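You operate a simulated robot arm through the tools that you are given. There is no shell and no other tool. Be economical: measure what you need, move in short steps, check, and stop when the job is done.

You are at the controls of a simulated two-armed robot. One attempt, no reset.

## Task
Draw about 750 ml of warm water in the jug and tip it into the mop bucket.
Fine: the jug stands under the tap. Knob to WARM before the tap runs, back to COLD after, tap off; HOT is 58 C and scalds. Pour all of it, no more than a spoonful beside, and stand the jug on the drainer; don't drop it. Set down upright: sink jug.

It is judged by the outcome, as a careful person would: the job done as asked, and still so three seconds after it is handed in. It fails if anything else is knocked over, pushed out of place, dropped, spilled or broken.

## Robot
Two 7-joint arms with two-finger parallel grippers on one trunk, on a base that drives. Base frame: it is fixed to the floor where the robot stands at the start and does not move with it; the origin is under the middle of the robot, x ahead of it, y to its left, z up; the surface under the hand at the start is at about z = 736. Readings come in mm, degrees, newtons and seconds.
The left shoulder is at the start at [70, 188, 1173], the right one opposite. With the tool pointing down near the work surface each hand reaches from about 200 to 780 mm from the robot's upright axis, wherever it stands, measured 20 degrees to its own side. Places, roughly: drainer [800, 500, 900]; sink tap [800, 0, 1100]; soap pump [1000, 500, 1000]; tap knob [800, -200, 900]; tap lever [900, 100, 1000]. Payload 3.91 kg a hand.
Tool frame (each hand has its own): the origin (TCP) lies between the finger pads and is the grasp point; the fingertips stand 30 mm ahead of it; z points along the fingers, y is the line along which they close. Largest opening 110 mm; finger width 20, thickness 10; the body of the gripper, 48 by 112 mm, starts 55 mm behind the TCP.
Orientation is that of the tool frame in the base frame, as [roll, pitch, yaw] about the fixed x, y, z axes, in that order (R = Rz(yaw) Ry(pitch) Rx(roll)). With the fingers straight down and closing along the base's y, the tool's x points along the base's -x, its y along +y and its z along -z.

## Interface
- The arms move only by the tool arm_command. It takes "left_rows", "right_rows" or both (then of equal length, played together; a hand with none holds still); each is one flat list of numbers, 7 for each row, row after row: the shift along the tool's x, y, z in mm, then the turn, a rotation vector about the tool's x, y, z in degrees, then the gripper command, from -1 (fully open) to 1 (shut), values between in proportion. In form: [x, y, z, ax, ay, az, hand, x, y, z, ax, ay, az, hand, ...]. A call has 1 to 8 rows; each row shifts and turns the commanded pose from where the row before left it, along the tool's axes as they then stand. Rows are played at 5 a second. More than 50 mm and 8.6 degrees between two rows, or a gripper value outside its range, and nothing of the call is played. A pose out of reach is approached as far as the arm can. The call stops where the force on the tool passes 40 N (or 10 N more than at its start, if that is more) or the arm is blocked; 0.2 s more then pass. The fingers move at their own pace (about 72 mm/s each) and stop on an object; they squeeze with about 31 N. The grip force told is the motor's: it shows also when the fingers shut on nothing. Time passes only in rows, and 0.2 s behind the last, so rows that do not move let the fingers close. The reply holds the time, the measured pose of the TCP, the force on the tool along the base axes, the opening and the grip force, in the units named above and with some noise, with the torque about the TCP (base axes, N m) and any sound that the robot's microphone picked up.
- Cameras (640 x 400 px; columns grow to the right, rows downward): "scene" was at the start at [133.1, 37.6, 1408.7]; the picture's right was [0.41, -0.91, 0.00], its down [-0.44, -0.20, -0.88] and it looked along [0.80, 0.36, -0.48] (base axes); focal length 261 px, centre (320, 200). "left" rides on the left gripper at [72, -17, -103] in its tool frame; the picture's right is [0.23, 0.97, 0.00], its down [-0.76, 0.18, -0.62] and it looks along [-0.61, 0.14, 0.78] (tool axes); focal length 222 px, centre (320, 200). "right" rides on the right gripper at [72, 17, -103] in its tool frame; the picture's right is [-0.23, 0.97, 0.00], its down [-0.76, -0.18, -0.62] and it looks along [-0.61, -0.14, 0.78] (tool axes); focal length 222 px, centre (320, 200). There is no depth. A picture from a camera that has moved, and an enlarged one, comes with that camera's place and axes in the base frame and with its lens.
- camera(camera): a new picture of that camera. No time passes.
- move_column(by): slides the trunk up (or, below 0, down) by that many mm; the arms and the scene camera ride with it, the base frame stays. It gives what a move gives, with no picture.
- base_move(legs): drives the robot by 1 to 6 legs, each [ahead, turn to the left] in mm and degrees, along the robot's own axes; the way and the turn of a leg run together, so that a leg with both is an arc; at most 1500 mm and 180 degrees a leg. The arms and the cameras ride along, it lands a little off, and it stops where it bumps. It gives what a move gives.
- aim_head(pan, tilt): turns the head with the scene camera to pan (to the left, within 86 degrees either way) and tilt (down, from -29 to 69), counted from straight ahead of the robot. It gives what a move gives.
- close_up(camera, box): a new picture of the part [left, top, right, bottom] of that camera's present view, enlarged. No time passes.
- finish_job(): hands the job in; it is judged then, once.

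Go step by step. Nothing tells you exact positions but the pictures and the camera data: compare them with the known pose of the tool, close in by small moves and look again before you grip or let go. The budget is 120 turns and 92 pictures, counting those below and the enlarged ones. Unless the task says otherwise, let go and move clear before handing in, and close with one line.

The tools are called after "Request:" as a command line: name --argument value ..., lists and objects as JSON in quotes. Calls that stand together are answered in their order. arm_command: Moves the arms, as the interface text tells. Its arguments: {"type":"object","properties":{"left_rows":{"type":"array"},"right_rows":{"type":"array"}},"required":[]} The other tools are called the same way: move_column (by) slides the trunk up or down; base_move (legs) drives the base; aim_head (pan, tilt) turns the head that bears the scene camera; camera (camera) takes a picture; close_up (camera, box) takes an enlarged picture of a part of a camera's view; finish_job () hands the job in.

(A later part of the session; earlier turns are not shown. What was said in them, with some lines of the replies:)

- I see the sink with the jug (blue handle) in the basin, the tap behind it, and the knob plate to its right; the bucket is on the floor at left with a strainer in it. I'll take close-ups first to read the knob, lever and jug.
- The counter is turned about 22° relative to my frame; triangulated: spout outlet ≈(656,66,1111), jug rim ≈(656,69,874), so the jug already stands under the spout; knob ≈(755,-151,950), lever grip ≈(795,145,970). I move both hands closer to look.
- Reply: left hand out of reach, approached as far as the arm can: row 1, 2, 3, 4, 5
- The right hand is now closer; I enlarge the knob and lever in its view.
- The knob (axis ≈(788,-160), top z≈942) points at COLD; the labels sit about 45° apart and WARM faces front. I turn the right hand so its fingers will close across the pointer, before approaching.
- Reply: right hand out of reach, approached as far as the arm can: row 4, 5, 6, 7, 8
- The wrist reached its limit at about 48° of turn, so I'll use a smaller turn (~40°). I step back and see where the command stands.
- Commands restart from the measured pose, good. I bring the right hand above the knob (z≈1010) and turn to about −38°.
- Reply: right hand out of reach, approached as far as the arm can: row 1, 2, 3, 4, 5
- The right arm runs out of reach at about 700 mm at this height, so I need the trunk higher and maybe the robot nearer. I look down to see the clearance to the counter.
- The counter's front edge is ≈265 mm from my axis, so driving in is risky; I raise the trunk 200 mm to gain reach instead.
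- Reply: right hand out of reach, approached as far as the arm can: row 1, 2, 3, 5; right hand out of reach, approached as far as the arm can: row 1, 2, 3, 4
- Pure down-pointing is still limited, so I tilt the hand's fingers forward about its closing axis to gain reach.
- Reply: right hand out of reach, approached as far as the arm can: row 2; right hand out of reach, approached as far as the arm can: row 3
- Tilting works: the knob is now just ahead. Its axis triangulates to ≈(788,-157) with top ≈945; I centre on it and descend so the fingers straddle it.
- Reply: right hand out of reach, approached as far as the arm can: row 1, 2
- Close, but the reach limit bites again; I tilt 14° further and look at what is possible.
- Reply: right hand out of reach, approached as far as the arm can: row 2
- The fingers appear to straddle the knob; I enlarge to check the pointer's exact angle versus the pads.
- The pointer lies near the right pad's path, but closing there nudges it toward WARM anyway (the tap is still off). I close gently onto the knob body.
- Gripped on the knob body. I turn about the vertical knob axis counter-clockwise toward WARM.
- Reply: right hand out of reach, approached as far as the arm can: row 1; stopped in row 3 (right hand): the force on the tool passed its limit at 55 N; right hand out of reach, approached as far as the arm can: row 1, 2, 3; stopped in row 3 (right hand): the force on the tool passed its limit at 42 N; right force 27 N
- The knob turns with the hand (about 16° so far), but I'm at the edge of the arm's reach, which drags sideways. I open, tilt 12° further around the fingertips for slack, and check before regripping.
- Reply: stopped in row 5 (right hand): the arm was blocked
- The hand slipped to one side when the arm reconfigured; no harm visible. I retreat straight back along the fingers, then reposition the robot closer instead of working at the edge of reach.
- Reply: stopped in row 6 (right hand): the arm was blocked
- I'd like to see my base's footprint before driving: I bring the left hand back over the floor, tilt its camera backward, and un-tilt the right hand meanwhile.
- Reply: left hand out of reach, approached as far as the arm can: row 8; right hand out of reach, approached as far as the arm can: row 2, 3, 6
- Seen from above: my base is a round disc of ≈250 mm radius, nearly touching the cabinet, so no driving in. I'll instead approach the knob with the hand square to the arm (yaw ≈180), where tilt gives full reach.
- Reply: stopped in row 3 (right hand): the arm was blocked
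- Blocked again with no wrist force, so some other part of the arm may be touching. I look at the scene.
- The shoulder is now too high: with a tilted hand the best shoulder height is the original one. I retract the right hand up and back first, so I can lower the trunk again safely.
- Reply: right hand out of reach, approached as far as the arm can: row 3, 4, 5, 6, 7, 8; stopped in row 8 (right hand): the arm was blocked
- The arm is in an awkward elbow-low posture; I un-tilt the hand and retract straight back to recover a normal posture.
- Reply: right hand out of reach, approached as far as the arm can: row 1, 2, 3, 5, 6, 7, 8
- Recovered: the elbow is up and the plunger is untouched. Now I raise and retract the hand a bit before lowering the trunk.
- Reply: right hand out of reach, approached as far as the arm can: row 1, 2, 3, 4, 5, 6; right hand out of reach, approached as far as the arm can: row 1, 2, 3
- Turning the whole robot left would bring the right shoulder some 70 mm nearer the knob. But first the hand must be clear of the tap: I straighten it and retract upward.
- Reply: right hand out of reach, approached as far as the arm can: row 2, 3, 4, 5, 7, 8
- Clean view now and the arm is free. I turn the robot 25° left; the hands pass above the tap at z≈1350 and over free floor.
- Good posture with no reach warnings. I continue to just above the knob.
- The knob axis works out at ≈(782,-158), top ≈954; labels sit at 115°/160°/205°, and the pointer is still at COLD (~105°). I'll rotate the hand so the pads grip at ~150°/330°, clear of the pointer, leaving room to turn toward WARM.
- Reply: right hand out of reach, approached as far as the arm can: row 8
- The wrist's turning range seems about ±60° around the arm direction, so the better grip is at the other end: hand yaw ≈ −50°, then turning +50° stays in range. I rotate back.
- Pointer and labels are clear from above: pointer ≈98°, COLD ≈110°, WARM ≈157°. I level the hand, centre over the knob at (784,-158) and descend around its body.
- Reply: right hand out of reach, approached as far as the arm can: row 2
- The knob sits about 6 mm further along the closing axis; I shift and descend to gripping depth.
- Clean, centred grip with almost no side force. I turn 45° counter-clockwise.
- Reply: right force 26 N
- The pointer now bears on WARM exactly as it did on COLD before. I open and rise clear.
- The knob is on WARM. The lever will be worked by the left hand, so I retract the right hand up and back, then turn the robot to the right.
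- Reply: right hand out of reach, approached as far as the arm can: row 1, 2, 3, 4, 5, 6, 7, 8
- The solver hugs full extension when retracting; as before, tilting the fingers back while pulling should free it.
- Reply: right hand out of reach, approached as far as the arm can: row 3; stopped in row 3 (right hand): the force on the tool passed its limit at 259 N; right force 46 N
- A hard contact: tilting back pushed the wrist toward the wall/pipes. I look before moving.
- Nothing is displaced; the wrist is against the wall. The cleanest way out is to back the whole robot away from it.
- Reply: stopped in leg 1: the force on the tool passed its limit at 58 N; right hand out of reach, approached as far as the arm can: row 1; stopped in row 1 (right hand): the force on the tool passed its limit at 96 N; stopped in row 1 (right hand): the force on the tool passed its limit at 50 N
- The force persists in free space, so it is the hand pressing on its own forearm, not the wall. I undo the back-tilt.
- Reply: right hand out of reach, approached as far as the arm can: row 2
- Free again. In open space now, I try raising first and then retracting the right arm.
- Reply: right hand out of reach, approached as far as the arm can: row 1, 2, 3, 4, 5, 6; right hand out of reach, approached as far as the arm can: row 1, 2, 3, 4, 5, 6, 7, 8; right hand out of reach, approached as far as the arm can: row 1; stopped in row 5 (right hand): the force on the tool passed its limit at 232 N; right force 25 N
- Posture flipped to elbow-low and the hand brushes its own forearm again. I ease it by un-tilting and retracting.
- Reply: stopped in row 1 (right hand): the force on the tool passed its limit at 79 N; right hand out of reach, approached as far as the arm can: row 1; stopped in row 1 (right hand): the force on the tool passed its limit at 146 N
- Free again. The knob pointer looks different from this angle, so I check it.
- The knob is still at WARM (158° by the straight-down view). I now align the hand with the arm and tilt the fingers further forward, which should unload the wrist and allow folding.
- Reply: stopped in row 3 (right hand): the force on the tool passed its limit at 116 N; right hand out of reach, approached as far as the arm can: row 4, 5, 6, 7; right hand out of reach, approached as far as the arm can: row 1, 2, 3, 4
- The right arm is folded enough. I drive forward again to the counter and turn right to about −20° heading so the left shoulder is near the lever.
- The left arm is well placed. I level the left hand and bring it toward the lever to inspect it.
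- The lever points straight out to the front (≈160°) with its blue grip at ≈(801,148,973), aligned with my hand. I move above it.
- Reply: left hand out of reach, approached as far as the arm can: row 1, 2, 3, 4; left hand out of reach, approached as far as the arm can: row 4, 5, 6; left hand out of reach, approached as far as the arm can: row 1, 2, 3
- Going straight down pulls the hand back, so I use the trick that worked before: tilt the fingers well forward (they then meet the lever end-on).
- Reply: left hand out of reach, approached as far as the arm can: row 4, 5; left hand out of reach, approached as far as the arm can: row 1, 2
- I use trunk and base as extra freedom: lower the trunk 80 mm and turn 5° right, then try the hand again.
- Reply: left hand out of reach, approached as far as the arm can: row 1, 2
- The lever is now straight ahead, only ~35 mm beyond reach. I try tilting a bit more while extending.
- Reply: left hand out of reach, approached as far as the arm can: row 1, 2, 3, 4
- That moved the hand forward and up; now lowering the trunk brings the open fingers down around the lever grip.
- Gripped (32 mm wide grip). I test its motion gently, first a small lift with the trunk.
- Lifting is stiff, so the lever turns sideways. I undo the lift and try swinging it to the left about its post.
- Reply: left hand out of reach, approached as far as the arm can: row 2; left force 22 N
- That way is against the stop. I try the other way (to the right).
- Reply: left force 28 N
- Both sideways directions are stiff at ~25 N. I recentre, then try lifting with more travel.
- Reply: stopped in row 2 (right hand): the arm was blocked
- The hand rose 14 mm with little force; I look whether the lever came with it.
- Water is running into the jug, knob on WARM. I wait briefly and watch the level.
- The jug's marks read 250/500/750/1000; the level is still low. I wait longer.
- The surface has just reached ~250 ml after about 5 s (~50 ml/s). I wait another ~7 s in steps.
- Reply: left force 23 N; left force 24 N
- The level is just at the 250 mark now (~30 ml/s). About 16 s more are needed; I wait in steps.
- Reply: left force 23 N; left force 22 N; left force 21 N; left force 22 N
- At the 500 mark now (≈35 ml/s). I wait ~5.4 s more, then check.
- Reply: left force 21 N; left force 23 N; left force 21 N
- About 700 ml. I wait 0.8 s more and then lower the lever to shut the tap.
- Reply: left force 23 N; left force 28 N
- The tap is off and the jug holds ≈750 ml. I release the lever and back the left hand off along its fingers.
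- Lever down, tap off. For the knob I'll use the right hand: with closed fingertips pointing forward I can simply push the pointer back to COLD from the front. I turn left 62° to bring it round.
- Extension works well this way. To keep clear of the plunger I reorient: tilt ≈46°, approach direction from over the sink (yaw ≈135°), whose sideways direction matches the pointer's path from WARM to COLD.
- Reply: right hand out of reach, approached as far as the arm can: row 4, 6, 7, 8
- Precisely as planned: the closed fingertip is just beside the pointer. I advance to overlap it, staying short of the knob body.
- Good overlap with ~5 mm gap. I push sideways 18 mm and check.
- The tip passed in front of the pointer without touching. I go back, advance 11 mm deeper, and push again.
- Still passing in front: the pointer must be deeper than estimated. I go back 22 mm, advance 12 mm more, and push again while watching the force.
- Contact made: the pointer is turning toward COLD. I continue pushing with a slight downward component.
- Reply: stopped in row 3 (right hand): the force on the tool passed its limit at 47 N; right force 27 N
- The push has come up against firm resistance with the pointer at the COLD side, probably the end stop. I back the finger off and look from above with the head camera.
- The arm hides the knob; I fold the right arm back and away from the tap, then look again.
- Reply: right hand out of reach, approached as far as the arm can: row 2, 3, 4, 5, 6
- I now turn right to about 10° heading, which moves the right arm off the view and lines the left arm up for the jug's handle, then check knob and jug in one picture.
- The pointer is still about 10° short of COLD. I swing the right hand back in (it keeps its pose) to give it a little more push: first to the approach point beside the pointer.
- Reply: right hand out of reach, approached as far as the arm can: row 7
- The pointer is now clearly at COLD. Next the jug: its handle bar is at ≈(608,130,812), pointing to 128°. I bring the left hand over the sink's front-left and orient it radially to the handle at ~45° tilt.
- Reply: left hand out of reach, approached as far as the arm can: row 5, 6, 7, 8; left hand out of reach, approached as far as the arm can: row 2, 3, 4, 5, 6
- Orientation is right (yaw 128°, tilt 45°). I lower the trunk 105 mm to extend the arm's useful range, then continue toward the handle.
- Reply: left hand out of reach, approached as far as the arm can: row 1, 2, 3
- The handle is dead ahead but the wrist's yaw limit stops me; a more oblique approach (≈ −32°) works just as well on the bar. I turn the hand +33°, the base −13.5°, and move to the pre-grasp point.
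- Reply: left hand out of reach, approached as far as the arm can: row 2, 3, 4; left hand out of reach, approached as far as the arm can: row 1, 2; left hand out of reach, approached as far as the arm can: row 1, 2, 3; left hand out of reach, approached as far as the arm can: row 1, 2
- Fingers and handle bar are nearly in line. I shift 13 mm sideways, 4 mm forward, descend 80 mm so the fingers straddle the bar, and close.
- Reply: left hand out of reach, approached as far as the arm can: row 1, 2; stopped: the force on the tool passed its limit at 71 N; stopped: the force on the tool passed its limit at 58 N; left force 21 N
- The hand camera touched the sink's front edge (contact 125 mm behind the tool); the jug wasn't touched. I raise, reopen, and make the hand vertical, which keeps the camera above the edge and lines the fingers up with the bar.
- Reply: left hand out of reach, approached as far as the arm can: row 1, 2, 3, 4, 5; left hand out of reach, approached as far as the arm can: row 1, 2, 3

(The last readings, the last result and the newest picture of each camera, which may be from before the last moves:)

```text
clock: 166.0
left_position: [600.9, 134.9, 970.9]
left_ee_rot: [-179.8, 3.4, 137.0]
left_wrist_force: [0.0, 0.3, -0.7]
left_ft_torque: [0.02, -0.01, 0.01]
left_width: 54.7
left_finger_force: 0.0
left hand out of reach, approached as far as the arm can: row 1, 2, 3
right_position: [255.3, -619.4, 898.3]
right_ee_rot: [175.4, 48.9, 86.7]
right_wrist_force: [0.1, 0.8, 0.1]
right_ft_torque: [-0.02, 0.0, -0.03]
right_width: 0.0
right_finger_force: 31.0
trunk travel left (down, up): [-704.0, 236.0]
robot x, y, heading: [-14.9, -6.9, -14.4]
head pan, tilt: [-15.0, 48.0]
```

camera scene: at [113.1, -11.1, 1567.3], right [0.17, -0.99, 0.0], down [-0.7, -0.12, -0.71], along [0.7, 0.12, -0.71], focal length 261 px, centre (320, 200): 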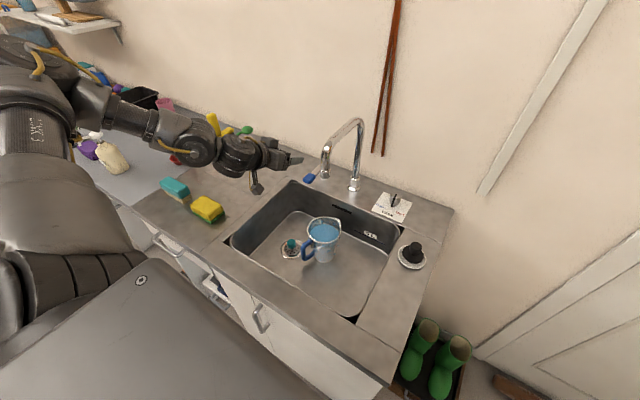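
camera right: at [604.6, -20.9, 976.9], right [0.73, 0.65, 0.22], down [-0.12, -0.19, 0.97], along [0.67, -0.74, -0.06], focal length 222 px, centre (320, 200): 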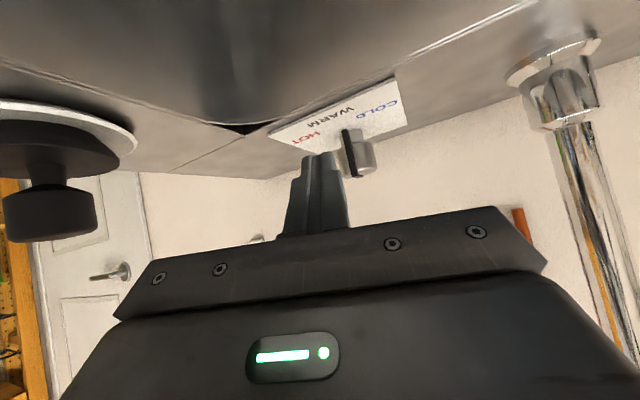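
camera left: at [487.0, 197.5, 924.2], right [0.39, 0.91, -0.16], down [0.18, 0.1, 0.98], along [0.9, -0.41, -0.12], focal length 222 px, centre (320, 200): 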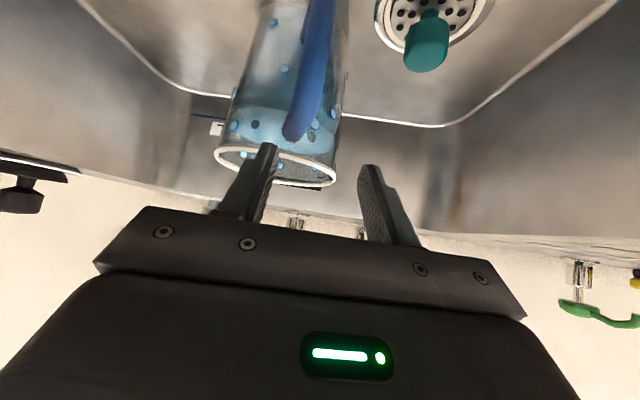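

Request:
base_move --legs '[[0, -1.2]]'

Request:
move_column --by -72

Request:
close_up --camera "left" --box '[180, 0, 460, 240]'

```text
clock: 166.7
left_position: [603.1, 120.7, 972.0]
left_ee_rot: [-179.8, 3.4, 135.7]
left_wrist_force: [0.3, 0.0, 1.1]
left_ft_torque: [-0.04, -0.04, -0.01]
left_width: 54.8
left_finger_force: 0.0
right_position: [241.2, -624.8, 899.5]
right_ee_rot: [175.3, 49.0, 85.6]
right_wrist_force: [-0.3, 0.3, 0.5]
right_ft_torque: [0.02, 0.0, 0.02]
right_width: 0.0
right_finger_force: 30.5
trunk travel left (down, up): [-704.0, 236.0]
robot x, y, heading: [-18.5, -5.9, -15.8]
head pan, tilt: [-15.0, 48.0]
```

```text
clock: 167.8
left_position: [604.2, 120.5, 899.3]
left_ee_rot: [-179.9, 3.4, 135.8]
left_wrist_force: [0.7, -0.9, -0.1]
left_ft_torque: [0.01, 0.01, -0.03]
left_width: 54.9
left_finger_force: 0.0
right_position: [241.6, -625.3, 827.3]
right_ee_rot: [175.2, 49.0, 85.5]
right_wrist_force: [-0.4, 0.3, 0.0]
right_ft_torque: [0.03, 0.0, 0.0]
right_width: 0.0
right_finger_force: 31.4
trunk travel left (down, up): [-632.0, 308.0]
robot x, y, heading: [-16.0, -2.1, -15.5]
head pan, tilt: [-15.0, 48.0]
```

```text
1.67 times, centred on (320, 120) of left
camera zoom: at [534.6, 162.7, 1000.2], right [0.52, 0.86, -0.02], down [0.64, -0.38, 0.67], along [0.56, -0.35, -0.75], focal length 370 px, centre (320, 333)
```

zoom: 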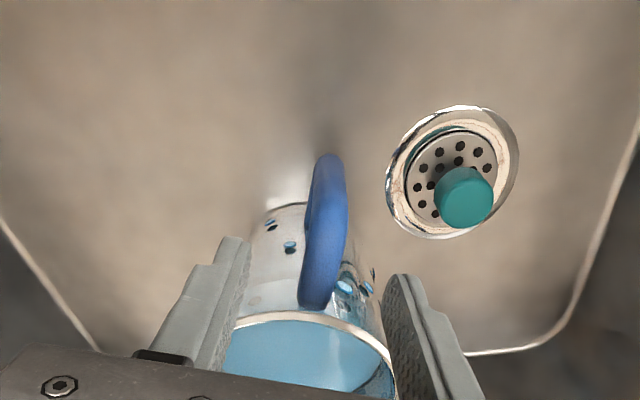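

The fingers straddle the handle symmetrically; the bar lies ~8 mm further outward. I shift 8 mm outward, lower 76 mm, and close on the bar.

Request:
arm_command --left_rows '[8, 0, 0, 0, 0, 0, 0]'

Request:
move_column --by -74

Request:
arm_command --left_rows '[0, 0, 0, 0, 0, 0, 0.5, 0, 0, 0, 0, 0, 0, 1, 0, 0, 0, 0, 0, 0, 1, 0, 0, 0, 0, 0, 0, 1]'

```text
clock: 168.2
left_position: [597.8, 126.8, 899.0]
left_ee_rot: [-179.8, 3.3, 135.8]
left_wrist_force: [-0.2, 0.1, -0.2]
left_ft_torque: [0.0, 0.0, 0.0]
left_width: 55.3
left_finger_force: 0.0
right_position: [240.7, -625.0, 827.4]
right_ee_rot: [175.3, 49.0, 85.5]
right_wrist_force: [-0.4, 1.2, 0.8]
right_ft_torque: [0.01, 0.0, -0.01]
right_width: 0.0
right_finger_force: 30.8
trunk travel left (down, up): [-632.0, 308.0]
robot x, y, heading: [-12.8, -3.5, -15.7]
head pan, tilt: [-15.0, 48.0]
```

```text
clock: 169.3
left_position: [596.8, 127.4, 824.7]
left_ee_rot: [-179.8, 3.5, 135.8]
left_wrist_force: [-0.4, -0.5, 0.7]
left_ft_torque: [0.01, 0.01, 0.0]
left_width: 54.9
left_finger_force: 0.0
right_position: [240.3, -625.2, 753.3]
right_ee_rot: [175.4, 49.0, 85.5]
right_wrist_force: [-0.3, 0.0, 0.3]
right_ft_torque: [0.02, -0.01, 0.03]
right_width: 0.0
right_finger_force: 30.4
trunk travel left (down, up): [-558.0, 382.0]
robot x, y, heading: [-13.9, -5.3, -15.8]
head pan, tilt: [-15.0, 48.0]
```

```text
clock: 170.3
left_position: [597.5, 128.1, 825.0]
left_ee_rot: [-179.8, 3.4, 135.9]
left_wrist_force: [1.4, 2.8, 0.7]
left_ft_torque: [0.42, -0.57, 0.31]
left_width: 21.2
left_finger_force: 31.6
right_position: [242.0, -624.5, 752.3]
right_ee_rot: [175.5, 49.1, 85.6]
right_wrist_force: [0.1, 0.4, -1.0]
right_ft_torque: [-0.02, 0.0, -0.01]
right_width: 0.3
right_finger_force: 31.0
trunk travel left (down, up): [-558.0, 382.0]
robot x, y, heading: [-20.7, -6.2, -15.7]
head pan, tilt: [-15.0, 48.0]
```

The handle bar is gripped (21 mm). I make a small test lift and read the load.

Request:
move_column --by 25

Request:
arm_command --left_rows '[0, 0, 0, 0, 0, 0, 1, 0, 0, 0, 0, 0, 0, 1]'

Request:
close_up --camera "left" --box '[180, 0, 460, 240]'

```text
clock: 171.0
left_position: [598.3, 127.4, 847.8]
left_ee_rot: [-179.8, 3.3, 135.8]
left_wrist_force: [-0.9, -0.6, -8.7]
left_ft_torque: [0.43, 0.41, 0.02]
left_width: 20.9
left_finger_force: 31.4
right_position: [242.9, -625.7, 777.8]
right_ee_rot: [175.6, 49.0, 85.6]
right_wrist_force: [0.1, 0.1, 0.0]
right_ft_torque: [0.03, -0.03, -0.01]
right_width: 0.1
right_finger_force: 30.9
trunk travel left (down, up): [-583.0, 357.0]
robot x, y, heading: [-16.4, -4.3, -15.6]
head pan, tilt: [-15.0, 48.0]
```

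```text
clock: 171.6
left_position: [598.0, 127.6, 850.6]
left_ee_rot: [-179.8, 3.3, 135.9]
left_wrist_force: [0.4, 0.0, -9.3]
left_ft_torque: [0.36, 0.41, 0.01]
left_width: 20.9
left_finger_force: 31.2
right_position: [243.2, -626.2, 776.8]
right_ee_rot: [175.6, 49.0, 85.7]
right_wrist_force: [0.1, 0.3, -0.6]
right_ft_torque: [0.01, 0.0, -0.02]
right_width: 0.1
right_finger_force: 31.3
trunk travel left (down, up): [-583.0, 357.0]
robot x, y, heading: [-17.6, 0.2, -15.5]
head pan, tilt: [-15.0, 48.0]
```

```text
1.67 times, centred on (320, 120) of left
camera zoom: at [529.8, 169.0, 949.8], right [0.52, 0.86, -0.02], down [0.65, -0.38, 0.67], along [0.56, -0.35, -0.75], focal length 370 px, centre (320, 333)
```

zoom: 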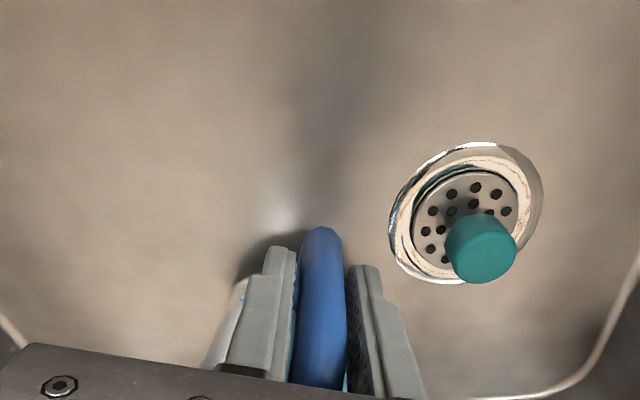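

The jug hangs steady (≈9 N, no pivoting). I lift it clear of the sink (staying under the spout), back away from the counter and drive round to the mop bucket at ≈(482,968).

Request:
move_column --by 175

Request:
base_move --legs '[[-480, 0], [0, 87], [785, 0], [0, -87]]'

```text
clock: 173.6
left_position: [598.9, 127.7, 1024.1]
left_ee_rot: [-179.8, 3.4, 135.7]
left_wrist_force: [-0.7, -0.8, -9.6]
left_ft_torque: [0.4, 0.41, 0.01]
left_width: 21.1
left_finger_force: 31.3
right_position: [243.0, -625.2, 951.4]
right_ee_rot: [175.5, 49.0, 85.6]
right_wrist_force: [0.2, 0.2, 0.3]
right_ft_torque: [0.0, 0.01, 0.04]
right_width: 0.1
right_finger_force: 31.2
trunk travel left (down, up): [-758.0, 182.0]
robot x, y, heading: [-15.2, -4.3, -15.8]
head pan, tilt: [-15.0, 48.0]
```

```text
clock: 187.8
left_position: [366.0, 1030.0, 1024.2]
left_ee_rot: [-179.9, 3.4, 137.3]
left_wrist_force: [0.5, 0.2, -8.8]
left_ft_torque: [0.4, 0.42, 0.01]
left_width: 20.9
left_finger_force: 31.1
right_position: [30.2, 270.0, 952.4]
right_ee_rot: [175.4, 49.0, 86.9]
right_wrist_force: [0.7, 0.4, 0.3]
right_ft_torque: [-0.01, 0.01, -0.03]
right_width: 0.1
right_finger_force: 31.3
trunk travel left (down, up): [-758.0, 182.0]
robot x, y, heading: [-245.5, 881.0, -14.2]
head pan, tilt: [-15.0, 48.0]
```

At the bucket with the jug steady. I fine-adjust the base, lower the trunk, and look once before pouring.

Request:
base_move --legs '[[15, -2.5]]'

Request:
move_column --by -620

Request:
aim_head --pan 25 --tilt 52

Request:
camera --camera "scene"

```text
clock: 188.6
left_position: [383.7, 1002.1, 1025.0]
left_ee_rot: [-179.8, 3.3, 134.9]
left_wrist_force: [-0.5, -0.2, -7.3]
left_ft_torque: [0.38, 0.41, 0.03]
left_width: 21.0
left_finger_force: 31.3
right_position: [15.9, 256.7, 954.9]
right_ee_rot: [175.2, 49.1, 84.3]
right_wrist_force: [-0.8, 1.3, -0.6]
right_ft_torque: [-0.03, 0.0, 0.03]
right_width: 0.0
right_finger_force: 31.0
trunk travel left (down, up): [-758.0, 182.0]
robot x, y, heading: [-233.3, 880.5, -16.5]
head pan, tilt: [-15.0, 48.0]
```

```text
refused: -620 is not a number from -400 to 400
```

```text
clock: 189.6
left_position: [385.9, 1000.8, 1024.0]
left_ee_rot: [-179.9, 3.3, 134.9]
left_wrist_force: [-0.7, 0.2, -8.5]
left_ft_torque: [0.37, 0.38, 0.02]
left_width: 20.7
left_finger_force: 30.8
right_position: [17.1, 253.5, 952.6]
right_ee_rot: [175.4, 49.0, 84.5]
right_wrist_force: [-0.4, -0.1, 0.3]
right_ft_torque: [0.01, 0.0, 0.02]
right_width: 0.0
right_finger_force: 30.8
trunk travel left (down, up): [-758.0, 182.0]
robot x, y, heading: [-232.9, 879.0, -16.6]
head pan, tilt: [25.0, 52.0]
```

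```text
1 pictures are left
camera scene: at [-108.2, 876.1, 1450.2], right [0.14, -0.99, 0.0], down [-0.78, -0.11, -0.61], along [0.61, 0.09, -0.79], focal length 261 px, centre (320, 200)
```

scene: 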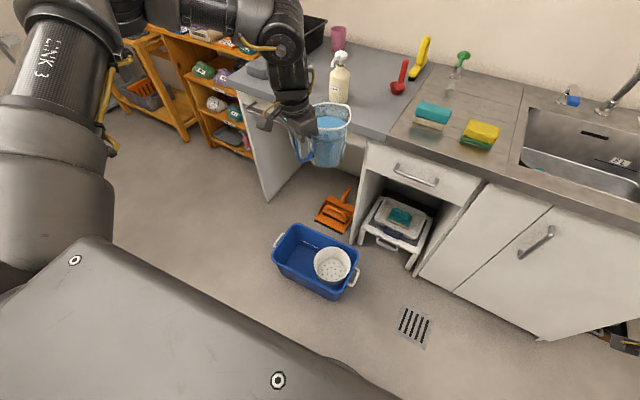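

Jug hangs level over the bucket, whose open middle is at ≈(490,1000); rolling the hand to its left side will pour at ≈(484,988). I lower in two steps and roll a first safe 25°.

Request:
move_column --by -400

Request:
move_column --by -255

Request:
arm_command --left_rows '[0, 0, 0, 5, 0, 0, 1, 0, 0, 0, 5, 0, 0, 1, 0, 0, 0, 5, 0, 0, 1, 0, 0, 0, 5, 0, 0, 1, 0, 0, 0, 5, 0, 0, 1]'

```text
clock: 193.5
left_position: [384.1, 1000.5, 625.1]
left_ee_rot: [-179.7, 3.3, 134.9]
left_wrist_force: [-1.1, 0.4, -9.5]
left_ft_torque: [0.44, 0.4, 0.0]
left_width: 21.0
left_finger_force: 31.0
right_position: [17.8, 253.8, 552.2]
right_ee_rot: [175.3, 48.9, 84.5]
right_wrist_force: [-0.7, -0.2, 0.4]
right_ft_torque: [-0.02, 0.02, 0.0]
right_width: 0.0
right_finger_force: 30.9
trunk travel left (down, up): [-358.0, 582.0]
robot x, y, heading: [-227.9, 877.3, -16.5]
head pan, tilt: [25.0, 52.0]
```

```text
clock: 196.1
left_position: [385.7, 999.0, 369.1]
left_ee_rot: [-179.8, 3.2, 134.7]
left_wrist_force: [-0.5, 0.1, -8.8]
left_ft_torque: [0.43, 0.43, 0.01]
left_width: 20.8
left_finger_force: 31.0
right_position: [16.4, 253.4, 296.6]
right_ee_rot: [175.4, 49.0, 84.6]
right_wrist_force: [-1.3, 0.5, -0.5]
right_ft_torque: [0.02, -0.01, 0.01]
right_width: 0.1
right_finger_force: 30.6
trunk travel left (down, up): [-103.0, 837.0]
robot x, y, heading: [-230.4, 881.3, -16.6]
head pan, tilt: [25.0, 52.0]
```

```text
clock: 197.3
left_position: [384.4, 1000.7, 369.1]
left_ee_rot: [-154.7, 3.2, 134.8]
left_wrist_force: [-0.2, -0.6, -7.9]
left_ft_torque: [0.47, 0.32, -0.01]
left_width: 20.7
left_finger_force: 30.4
right_position: [15.6, 254.3, 298.0]
right_ee_rot: [175.4, 49.0, 84.5]
right_wrist_force: [1.4, -0.8, -0.4]
right_ft_torque: [-0.03, 0.0, 0.01]
right_width: 0.0
right_finger_force: 31.0
trunk travel left (down, up): [-103.0, 837.0]
robot x, y, heading: [-227.9, 881.1, -16.6]
head pan, tilt: [25.0, 52.0]
```

Rolling works without drift. I continue slowly, 3° per row.

Request:
arm_command --left_rows '[0, 0, 0, 3, 0, 0, 1, 0, 0, 0, 3, 0, 0, 1, 0, 0, 0, 3, 0, 0, 1, 0, 0, 0, 3, 0, 0, 1, 0, 0, 0, 3, 0, 0, 1, 0, 0, 0, 3, 0, 0, 1, 0, 0, 0, 3, 0, 0, 1, 0, 0, 0, 3, 0, 0, 1]'

Request:
arm_command --left_rows '[0, 0, 0, 3, 0, 0, 1, 0, 0, 0, 3, 0, 0, 1, 0, 0, 0, 3, 0, 0, 1, 0, 0, 0, 3, 0, 0, 1, 0, 0, 0, 3, 0, 0, 1, 0, 0, 0, 3, 0, 0, 1, 0, 0, 0, 3, 0, 0, 1, 0, 0, 0, 3, 0, 0, 1]'

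```text
clock: 199.1
left_position: [374.3, 1007.3, 374.0]
left_ee_rot: [-130.8, 3.3, 134.7]
left_wrist_force: [0.5, -0.1, -6.3]
left_ft_torque: [0.45, 0.18, 0.01]
left_width: 21.1
left_finger_force: 31.4
left hand out of reach, approached as far as the arm can: row 8
right_position: [15.8, 255.5, 297.9]
right_ee_rot: [175.5, 49.0, 84.5]
right_wrist_force: [-1.0, -0.2, 0.2]
right_ft_torque: [0.01, -0.01, 0.02]
right_width: 0.0
right_finger_force: 30.5
trunk travel left (down, up): [-103.0, 837.0]
robot x, y, heading: [-233.3, 878.3, -16.3]
head pan, tilt: [25.0, 52.0]
```

```text
clock: 200.9
left_position: [299.1, 1032.5, 445.4]
left_ee_rot: [-106.8, 3.3, 134.9]
left_wrist_force: [-0.4, 0.4, -3.2]
left_ft_torque: [0.2, 0.05, 0.03]
left_width: 20.9
left_finger_force: 30.6
left hand out of reach, approached as far as the arm can: row 1, 2, 3, 4, 5, 6, 7, 8
right_position: [15.5, 253.2, 297.7]
right_ee_rot: [175.4, 49.0, 84.5]
right_wrist_force: [1.0, 0.8, 0.1]
right_ft_torque: [0.0, 0.01, -0.01]
right_width: 0.1
right_finger_force: 31.3
trunk travel left (down, up): [-103.0, 837.0]
robot x, y, heading: [-232.4, 881.1, -16.6]
head pan, tilt: [25.0, 52.0]
```

The arm drifted back while rolling (still above the bucket); about 130 ml remain by weight. I drive forward to recentre and finish the roll in steps.

Request:
base_move --legs '[[110, 0]]'

Request:
arm_command --left_rows '[0, 0, 0, 3, 0, 0, 1, 0, 0, 0, 3, 0, 0, 1, 0, 0, 0, 3, 0, 0, 1, 0, 0, 0, 3, 0, 0, 1, 0, 0, 0, 3, 0, 0, 1, 0, 0, 0, 3, 0, 0, 1]'

```text
clock: 202.1
left_position: [404.3, 1001.9, 443.8]
left_ee_rot: [-106.8, 3.3, 135.0]
left_wrist_force: [0.6, -0.1, -2.3]
left_ft_torque: [0.17, 0.07, -0.01]
left_width: 21.0
left_finger_force: 31.6
right_position: [124.6, 223.1, 298.0]
right_ee_rot: [175.4, 48.9, 84.7]
right_wrist_force: [-0.7, 0.2, 0.3]
right_ft_torque: [-0.03, 0.02, -0.02]
right_width: 0.0
right_finger_force: 31.0
trunk travel left (down, up): [-103.0, 837.0]
robot x, y, heading: [-122.2, 847.8, -16.6]
head pan, tilt: [25.0, 52.0]
```

```text
clock: 203.5
left_position: [312.2, 1018.0, 482.6]
left_ee_rot: [-89.0, 3.4, 135.2]
left_wrist_force: [0.0, 0.7, -1.1]
left_ft_torque: [0.08, 0.05, 0.03]
left_width: 20.6
left_finger_force: 31.0
left hand out of reach, approached as far as the arm can: row 1, 2, 3, 4, 5, 6
right_position: [124.2, 222.4, 297.5]
right_ee_rot: [175.4, 48.9, 84.7]
right_wrist_force: [-0.2, -0.2, 0.7]
right_ft_torque: [0.01, 0.01, 0.0]
right_width: 0.1
right_finger_force: 31.2
trunk travel left (down, up): [-103.0, 837.0]
robot x, y, heading: [-123.4, 848.7, -16.5]
head pan, tilt: [25.0, 52.0]
```

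Nearly empty by weight. I recentre once more, roll past 110°, wait for the last drops, then check the weight.

Request:
base_move --legs '[[95, 0]]'

Request:
arm_command --left_rows '[0, 0, 0, 3, 0, 0, 1, 0, 0, 0, 3, 0, 0, 1, 0, 0, 0, 3, 0, 0, 1, 0, 0, 0, 3, 0, 0, 1, 0, 0, 0, 3, 0, 0, 1, 0, 0, 0, 3, 0, 0, 1, 0, 0, 0, 3, 0, 0, 1]'

Request:
arm_command --left_rows '[0, 0, 0, 0, 0, 0, 1, 0, 0, 0, 0, 0, 0, 1, 0, 0, 0, 0, 0, 0, 1, 0, 0, 0, 0, 0, 0, 1, 0, 0, 0, 0, 0, 0, 1, 0, 0, 0, 0, 0, 0, 1]'

```text
clock: 204.6
left_position: [402.9, 992.4, 482.0]
left_ee_rot: [-89.0, 3.3, 135.0]
left_wrist_force: [-0.1, 0.2, -0.7]
left_ft_torque: [0.06, 0.03, 0.01]
left_width: 20.7
left_finger_force: 30.5
right_position: [213.4, 195.5, 297.9]
right_ee_rot: [175.3, 49.1, 84.6]
right_wrist_force: [0.1, 0.8, 0.2]
right_ft_torque: [0.01, 0.0, 0.01]
right_width: 0.1
right_finger_force: 30.7
trunk travel left (down, up): [-103.0, 837.0]
robot x, y, heading: [-34.6, 822.0, -16.6]
head pan, tilt: [25.0, 52.0]
```

```text
clock: 206.2
left_position: [298.7, 1009.8, 508.4]
left_ee_rot: [-68.0, 3.2, 135.0]
left_wrist_force: [0.2, -0.1, -1.4]
left_ft_torque: [0.09, 0.02, -0.01]
left_width: 20.8
left_finger_force: 30.9
left hand out of reach, approached as far as the arm can: row 1, 2, 3, 4, 5, 6, 7
right_position: [212.9, 195.3, 298.0]
right_ee_rot: [175.3, 49.0, 84.6]
right_wrist_force: [0.1, -0.9, -0.1]
right_ft_torque: [0.01, -0.01, -0.02]
right_width: 0.0
right_finger_force: 31.2
trunk travel left (down, up): [-103.0, 837.0]
robot x, y, heading: [-34.5, 822.1, -16.7]
head pan, tilt: [25.0, 52.0]
```

```text
clock: 207.6
left_position: [297.9, 1010.1, 509.0]
left_ee_rot: [-68.3, 3.3, 135.2]
left_wrist_force: [-0.2, -0.1, -1.4]
left_ft_torque: [0.06, 0.02, 0.02]
left_width: 20.9
left_finger_force: 31.2
right_position: [214.9, 196.7, 297.6]
right_ee_rot: [175.3, 49.0, 84.6]
right_wrist_force: [0.1, -0.6, -0.3]
right_ft_torque: [-0.01, 0.02, -0.01]
right_width: 0.0
right_finger_force: 31.0
trunk travel left (down, up): [-103.0, 837.0]
robot x, y, heading: [-31.3, 820.4, -16.5]
head pan, tilt: [25.0, 52.0]
```

The jug is empty (≈1.4 N). I roll it back upright and raise the trunk well above counter height.

Request:
arm_command --left_rows '[0, 0, 0, -8, 0, 0, 1, 0, 0, 0, -8, 0, 0, 1, 0, 0, 0, -8, 0, 0, 1, 0, 0, 0, -8, 0, 0, 1, 0, 0, 0, -8, 0, 0, 1, 0, 0, 0, -8, 0, 0, 1, 0, 0, 0, -8, 0, 0, 1]'

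Request:
arm_command --left_rows '[0, 0, 0, -8, 0, 0, 1, 0, 0, 0, -8, 0, 0, 1, 0, 0, 0, -8, 0, 0, 1, 0, 0, 0, -8, 0, 0, 1, 0, 0, 0, -8, 0, 0, 1, 0, 0, 0, -8, 0, 0, 1, 0, 0, 0, -8, 0, 0, 1]'

Request:
move_column --by 400

Request:
move_column --by 230

```text
clock: 209.2
left_position: [298.1, 1011.1, 507.2]
left_ee_rot: [-124.2, 3.3, 135.0]
left_wrist_force: [0.7, -0.1, 0.3]
left_ft_torque: [0.04, 0.03, 0.0]
left_width: 20.6
left_finger_force: 30.8
right_position: [213.2, 197.1, 296.8]
right_ee_rot: [175.4, 49.0, 84.7]
right_wrist_force: [-0.3, -0.7, 0.1]
right_ft_torque: [-0.03, 0.0, -0.02]
right_width: 0.0
right_finger_force: 30.7
trunk travel left (down, up): [-103.0, 837.0]
robot x, y, heading: [-34.3, 822.9, -16.4]
head pan, tilt: [25.0, 52.0]
```

```text
clock: 210.8
left_position: [337.7, 979.9, 549.4]
left_ee_rot: [-172.0, 3.3, 135.1]
left_wrist_force: [0.2, 0.8, 0.0]
left_ft_torque: [0.02, 0.07, 0.01]
left_width: 20.7
left_finger_force: 31.4
left hand out of reach, approached as far as the arm can: row 3, 4, 5, 6
right_position: [213.9, 196.1, 297.4]
right_ee_rot: [175.4, 49.0, 84.6]
right_wrist_force: [0.0, -0.1, 0.4]
right_ft_torque: [0.0, 0.0, 0.01]
right_width: 0.1
right_finger_force: 31.4
trunk travel left (down, up): [-103.0, 837.0]
robot x, y, heading: [-34.3, 820.4, -16.4]
head pan, tilt: [25.0, 52.0]
```

```text
clock: 214.6
left_position: [338.2, 980.2, 948.6]
left_ee_rot: [-172.0, 3.2, 135.0]
left_wrist_force: [0.5, -0.1, -2.2]
left_ft_torque: [0.02, 0.02, 0.01]
left_width: 21.0
left_finger_force: 31.1
right_position: [213.8, 195.9, 697.7]
right_ee_rot: [175.3, 49.0, 84.6]
right_wrist_force: [-0.7, -0.2, 0.3]
right_ft_torque: [0.04, 0.01, 0.03]
right_width: 0.2
right_finger_force: 31.1
trunk travel left (down, up): [-503.0, 437.0]
robot x, y, heading: [-37.1, 821.3, -16.7]
head pan, tilt: [25.0, 52.0]
```

```text
clock: 217.1
left_position: [339.1, 980.2, 1179.5]
left_ee_rot: [-172.1, 3.3, 135.0]
left_wrist_force: [-1.2, 0.3, -0.9]
left_ft_torque: [0.09, 0.06, -0.01]
left_width: 20.7
left_finger_force: 31.6
right_position: [214.2, 195.4, 927.0]
right_ee_rot: [175.3, 48.9, 84.6]
right_wrist_force: [0.2, 0.3, 0.4]
right_ft_torque: [0.04, 0.0, -0.02]
right_width: 0.0
right_finger_force: 31.3
trunk travel left (down, up): [-733.0, 207.0]
robot x, y, heading: [-37.2, 821.7, -16.6]
head pan, tilt: [25.0, 52.0]
```

I level the last 8° and extend the arm forward to its earlier carrying posture, staying high.

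Request:
arm_command --left_rows '[0, 0, 0, -8, -3, 0, 1, -28.5, 20.1, 8.6, 0, 0, 0, 1, -28.5, 20.1, 8.6, 0, 0, 0, 1, -28.5, 20.1, 8.6, 0, 0, 0, 1, -28.5, 20.1, 8.6, 0, 0, 0, 1, -28.5, 20.1, 8.6, 0, 0, 0, 1, -28.5, 20.1, 8.6, 0, 0, 0, 1]'

```text
clock: 218.7
left_position: [552.4, 939.2, 1133.4]
left_ee_rot: [-174.6, 4.2, 135.1]
left_wrist_force: [-0.5, 0.4, -1.6]
left_ft_torque: [0.03, 0.04, 0.01]
left_width: 20.8
left_finger_force: 31.1
left hand out of reach, approached as far as the arm can: row 1
right_position: [215.6, 194.7, 925.4]
right_ee_rot: [175.5, 49.0, 84.6]
right_wrist_force: [-0.6, 0.4, -0.1]
right_ft_torque: [0.0, 0.01, -0.01]
right_width: 0.0
right_finger_force: 30.4
trunk travel left (down, up): [-733.0, 207.0]
robot x, y, heading: [-32.6, 823.0, -16.4]
head pan, tilt: [25.0, 52.0]
```

I fix the last 5° of roll, then drive a route that keeps clear of bucket and tap to put the jug over the free back part of the drainer at ≈(764,445).

Request:
arm_command --left_rows '[0, 0, 0, -5.2, 0.8, 0, 1]'

Request:
base_move --legs '[[-300, 0], [0, -29.8], [639, 0], [0, 24.2]]'

```text
clock: 219.1
left_position: [550.6, 938.2, 1135.5]
left_ee_rot: [180.0, 3.5, 135.1]
left_wrist_force: [0.2, 0.1, -0.6]
left_ft_torque: [0.05, 0.06, -0.01]
left_width: 20.6
left_finger_force: 31.7
right_position: [214.8, 195.6, 926.4]
right_ee_rot: [175.4, 48.9, 84.6]
right_wrist_force: [0.1, -0.6, -0.1]
right_ft_torque: [0.0, 0.0, -0.02]
right_width: 0.0
right_finger_force: 30.5
trunk travel left (down, up): [-733.0, 207.0]
robot x, y, heading: [-36.2, 820.9, -16.6]
head pan, tilt: [25.0, 52.0]
```

```text
clock: 226.9
left_position: [711.3, 504.1, 1135.4]
left_ee_rot: [180.0, 3.4, 129.5]
left_wrist_force: [0.5, 0.3, -2.0]
left_ft_torque: [0.03, 0.05, 0.04]
left_width: 20.7
left_finger_force: 31.3
right_position: [304.7, -199.9, 927.2]
right_ee_rot: [175.4, 48.9, 79.0]
right_wrist_force: [0.7, -0.3, 0.1]
right_ft_torque: [0.02, -0.04, -0.03]
right_width: 0.1
right_finger_force: 31.1
trunk travel left (down, up): [-733.0, 207.0]
robot x, y, heading: [121.9, 450.1, -22.3]
head pan, tilt: [25.0, 52.0]
5 turns are left
```

The jug is over the free part of the drainer, centre ≈(761,444). The right arm is near the counter end, so I lower with the left arm only, the last bit in small steps, and look.

Request:
arm_command --left_rows '[0, 0, 24, 0, 0, 0, 1, 0, 0, 24, 0, 0, 0, 1, 0, 0, 24, 0, 0, 0, 1, 0, 0, 24, 0, 0, 0, 1, 0, 0, 20, 0, 0, 0, 1]'

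Request:
arm_command --left_rows '[0, 0, 3, 0, 0, 0, 1, 0, 0, 2, 0, 0, 0, 1, 0, 0, 2, 0, 0, 0, 1, 0, 0, 2, 0, 0, 0, 1]'

Request:
close_up --camera "scene" --box '[180, 40, 480, 260]'

```text
clock: 228.1
left_position: [717.5, 500.1, 1018.8]
left_ee_rot: [-179.9, 3.6, 129.4]
left_wrist_force: [1.2, -0.3, -1.1]
left_ft_torque: [0.06, 0.09, 0.0]
left_width: 20.8
left_finger_force: 31.2
right_position: [304.8, -198.8, 927.8]
right_ee_rot: [175.4, 49.0, 79.0]
right_wrist_force: [-0.6, -0.2, -0.1]
right_ft_torque: [0.0, 0.02, -0.01]
right_width: 0.0
right_finger_force: 30.9
trunk travel left (down, up): [-733.0, 207.0]
robot x, y, heading: [117.9, 444.6, -22.1]
head pan, tilt: [25.0, 52.0]
```

```text
clock: 229.1
left_position: [717.4, 500.7, 1009.8]
left_ee_rot: [-180.0, 3.5, 129.4]
left_wrist_force: [0.2, -0.3, -1.7]
left_ft_torque: [0.1, 0.05, -0.01]
left_width: 20.8
left_finger_force: 30.7
right_position: [304.7, -199.8, 926.9]
right_ee_rot: [175.3, 49.0, 79.0]
right_wrist_force: [1.0, 0.2, 0.7]
right_ft_torque: [0.0, 0.01, 0.01]
right_width: 0.1
right_finger_force: 31.1
trunk travel left (down, up): [-733.0, 207.0]
robot x, y, heading: [117.1, 446.7, -22.1]
head pan, tilt: [25.0, 52.0]
```

```text
1.82 times, centred on (330, 150) of scene
camera zoom: at [239.4, 428.4, 1425.6], right [0.05, -1.0, 0.0], down [-0.79, -0.04, -0.62], along [0.62, 0.03, -0.79], focal length 475 px, centre (302, 291)
4 turns are left
```

zoom: 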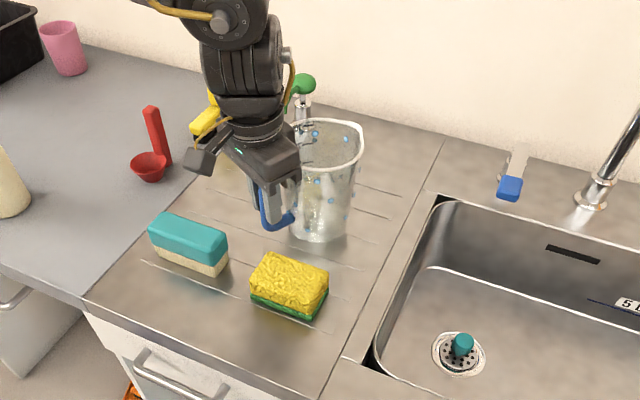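

The jug stands upright just above the clear grooved area. I lower the last millimetres until it bears on the drainer.

Request:
arm_command --left_rows '[0, 0, 1.5, 0, 0, 0, 1, 0, 0, 1.5, 0, 0, 0, 1, 0, 0, 1.5, 0, 0, 0, 1, 0, 0, 1.5, 0, 0, 0, 1, 0, 0, 1, 0, 0, 0, 1]'

Request:
arm_command --left_rows '[0, 0, 1, 0, 0, 0, 1, 0, 0, 1, 0, 0, 0, 1]'

```text
clock: 230.3
left_position: [716.3, 500.4, 1003.6]
left_ee_rot: [-179.9, 3.6, 129.4]
left_wrist_force: [0.0, 0.0, -1.5]
left_ft_torque: [0.04, 0.07, 0.01]
left_width: 20.6
left_finger_force: 31.3
right_position: [304.7, -198.6, 927.9]
right_ee_rot: [175.4, 49.1, 79.0]
right_wrist_force: [-0.2, -0.5, -0.5]
right_ft_torque: [-0.01, -0.01, -0.05]
right_width: 0.0
right_finger_force: 31.1
trunk travel left (down, up): [-733.0, 207.0]
robot x, y, heading: [119.3, 449.8, -22.4]
head pan, tilt: [25.0, 52.0]
```

```text
clock: 230.9
left_position: [717.3, 500.1, 1001.2]
left_ee_rot: [-179.9, 3.6, 129.5]
left_wrist_force: [0.5, 0.0, -0.8]
left_ft_torque: [0.07, 0.06, -0.01]
left_width: 20.4
left_finger_force: 31.1
right_position: [305.4, -199.6, 928.0]
right_ee_rot: [175.3, 49.1, 79.0]
right_wrist_force: [0.2, 0.5, 0.0]
right_ft_torque: [0.0, 0.03, 0.02]
right_width: 0.1
right_finger_force: 31.3
trunk travel left (down, up): [-733.0, 207.0]
robot x, y, heading: [117.0, 447.9, -22.5]
head pan, tilt: [25.0, 52.0]
3 turns are left
```

No contact yet; I continue in 2 mm steps, reading the force each time.

Request:
arm_command --left_rows '[0, 0, 1, 0, 0, 0, 1, 0, 0, 1, 0, 0, 0, 1]'

Request:
arm_command --left_rows '[0, 0, 1, 0, 0, 0, 1, 0, 0, 1, 0, 0, 0, 1]'

Request:
arm_command --left_rows '[0, 0, 1, 0, 0, 0, 1, 0, 0, 1, 0, 0, 0, 1]'

Request:
arm_command --left_rows '[0, 0, 1, 0, 0, 0, 1, 0, 0, 1, 0, 0, 0, 1]'

Request:
arm_command --left_rows '[0, 0, 1, 0, 0, 0, 1, 0, 0, 1, 0, 0, 0, 1]'

```text
clock: 231.5
left_position: [716.7, 499.1, 999.1]
left_ee_rot: [-179.9, 3.4, 129.6]
left_wrist_force: [-0.2, 0.4, -0.8]
left_ft_torque: [0.08, 0.07, 0.04]
left_width: 20.7
left_finger_force: 30.7
right_position: [305.4, -199.6, 927.7]
right_ee_rot: [175.4, 49.0, 79.0]
right_wrist_force: [0.1, -0.3, -0.1]
right_ft_torque: [0.03, 0.01, -0.02]
right_width: 0.2
right_finger_force: 31.3
trunk travel left (down, up): [-733.0, 207.0]
robot x, y, heading: [119.3, 447.5, -22.2]
head pan, tilt: [25.0, 52.0]
```

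```text
clock: 232.1
left_position: [717.0, 500.3, 997.1]
left_ee_rot: [-179.9, 3.5, 129.4]
left_wrist_force: [0.5, -0.1, -1.2]
left_ft_torque: [0.05, 0.05, -0.02]
left_width: 20.6
left_finger_force: 31.1
right_position: [304.3, -199.1, 928.0]
right_ee_rot: [175.4, 49.0, 79.0]
right_wrist_force: [1.1, 0.0, -0.5]
right_ft_torque: [-0.01, 0.0, 0.0]
right_width: 0.0
right_finger_force: 31.2
trunk travel left (down, up): [-733.0, 207.0]
robot x, y, heading: [116.8, 446.0, -22.2]
head pan, tilt: [25.0, 52.0]
```

```text
clock: 232.7
left_position: [717.4, 500.8, 994.3]
left_ee_rot: [-179.9, 3.5, 129.4]
left_wrist_force: [0.2, -0.8, -1.2]
left_ft_torque: [0.09, 0.07, -0.01]
left_width: 20.6
left_finger_force: 30.9
right_position: [306.0, -200.0, 928.0]
right_ee_rot: [175.3, 49.0, 79.0]
right_wrist_force: [-0.2, 0.2, 0.3]
right_ft_torque: [0.01, -0.01, 0.0]
right_width: 0.1
right_finger_force: 31.0
trunk travel left (down, up): [-733.0, 207.0]
robot x, y, heading: [119.9, 447.0, -22.1]
head pan, tilt: [25.0, 52.0]
```

```text
clock: 233.3
left_position: [716.9, 501.3, 991.9]
left_ee_rot: [-179.8, 3.5, 129.5]
left_wrist_force: [-0.1, 0.4, -1.2]
left_ft_torque: [0.05, 0.05, -0.01]
left_width: 20.5
left_finger_force: 31.1
right_position: [304.7, -199.8, 927.3]
right_ee_rot: [175.4, 48.9, 79.1]
right_wrist_force: [0.3, 1.1, -1.1]
right_ft_torque: [-0.01, 0.02, 0.02]
right_width: 0.1
right_finger_force: 30.8
trunk travel left (down, up): [-733.0, 207.0]
robot x, y, heading: [120.5, 446.8, -21.9]
head pan, tilt: [25.0, 52.0]
```

```text
clock: 233.9
left_position: [717.9, 499.6, 992.2]
left_ee_rot: [-179.9, 3.6, 129.4]
left_wrist_force: [-0.4, -0.2, -1.1]
left_ft_torque: [0.08, 0.07, -0.04]
left_width: 20.7
left_finger_force: 30.8
right_position: [304.3, -200.2, 928.0]
right_ee_rot: [175.4, 49.1, 78.9]
right_wrist_force: [1.4, 0.3, 0.4]
right_ft_torque: [-0.02, 0.03, 0.02]
right_width: 0.0
right_finger_force: 31.2
trunk travel left (down, up): [-733.0, 207.0]
robot x, y, heading: [118.4, 445.4, -22.1]
head pan, tilt: [25.0, 52.0]
2 turns are left
```

I lower the remaining ~9 mm onto the drainer, open the fingers gradually, and rise straight up with the trunk, clear of the jug.

Request:
arm_command --left_rows '[0, 0, 1.3, 0, 0, 0, 1, 0, 0, 1.3, 0, 0, 0, 1, 0, 0, 1.3, 0, 0, 0, 1, 0, 0, 1.3, 0, 0, 0, 1, 0, 0, 1.3, 0, 0, 0, 1, 0, 0, 1.3, 0, 0, 0, 1, 0, 0, 1.2, 0, 0, 0, 1]'

Request:
arm_command --left_rows '[0, 0, 0, 0, 0, 0, 1, 0, 0, 0, 0, 0, 0, 0.6, 0, 0, 0, 0, 0, 0, 0.5, 0, 0, 0, 0, 0, 0, 0.3, 0, 0, 0, 0, 0, 0, 0, 0, 0, 0, 0, 0, 0, 0]'

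Request:
move_column --by 190

```text
clock: 235.5
left_position: [714.6, 501.1, 984.6]
left_ee_rot: [180.0, 3.7, 129.5]
left_wrist_force: [-4.7, 6.6, 22.6]
left_ft_torque: [-0.22, -0.32, 0.04]
left_width: 20.9
left_finger_force: 30.5
right_position: [303.6, -198.4, 928.9]
right_ee_rot: [175.1, 49.1, 78.7]
right_wrist_force: [-0.1, -0.7, 0.0]
right_ft_torque: [0.01, 0.0, -0.02]
right_width: 0.0
right_finger_force: 31.1
trunk travel left (down, up): [-733.0, 207.0]
robot x, y, heading: [118.6, 445.8, -22.2]
head pan, tilt: [25.0, 52.0]
```

```text
clock: 236.9
left_position: [716.8, 500.6, 982.1]
left_ee_rot: [-179.9, 3.6, 129.3]
left_wrist_force: [0.5, 1.2, 0.4]
left_ft_torque: [0.01, -0.01, 0.02]
left_width: 54.9
left_finger_force: 0.1
right_position: [305.2, -199.0, 927.5]
right_ee_rot: [175.5, 49.0, 79.0]
right_wrist_force: [0.1, -0.1, 0.5]
right_ft_torque: [0.02, 0.0, -0.01]
right_width: 0.2
right_finger_force: 31.0
trunk travel left (down, up): [-733.0, 207.0]
robot x, y, heading: [117.6, 446.6, -22.3]
head pan, tilt: [25.0, 52.0]
```

```text
clock: 239.0
left_position: [717.3, 499.0, 1173.8]
left_ee_rot: [-179.9, 3.5, 129.5]
left_wrist_force: [-0.2, 0.3, 0.5]
left_ft_torque: [0.01, 0.01, -0.01]
left_width: 54.8
left_finger_force: 0.1
right_position: [305.8, -200.0, 1116.9]
right_ee_rot: [175.4, 48.9, 79.0]
right_wrist_force: [0.4, 0.2, 0.6]
right_ft_torque: [-0.01, 0.03, 0.02]
right_width: 0.0
right_finger_force: 30.8
trunk travel left (down, up): [-923.0, 17.0]
robot x, y, heading: [114.8, 444.7, -22.1]
head pan, tilt: [25.0, 52.0]
1 turns are left
```

The contact force rose to about 22 N as the jug met the drainer. The fingers then opened without force and the hand rose clear, so I'm handing the job in.

Request:
finish_job

```text
The job is handed in.
```

I filled the jug to about 750 ml of warm water, emptied it into the mop bucket, and set it down on the drainer. The tap is off and the knob was back at COLD when I last checked it. I had no pictures left, so two things are unchecked: whether any water landed beside the bucket (the arm drifted toward its near edge mid-pour), and how the jug stands now that I've let go of it.
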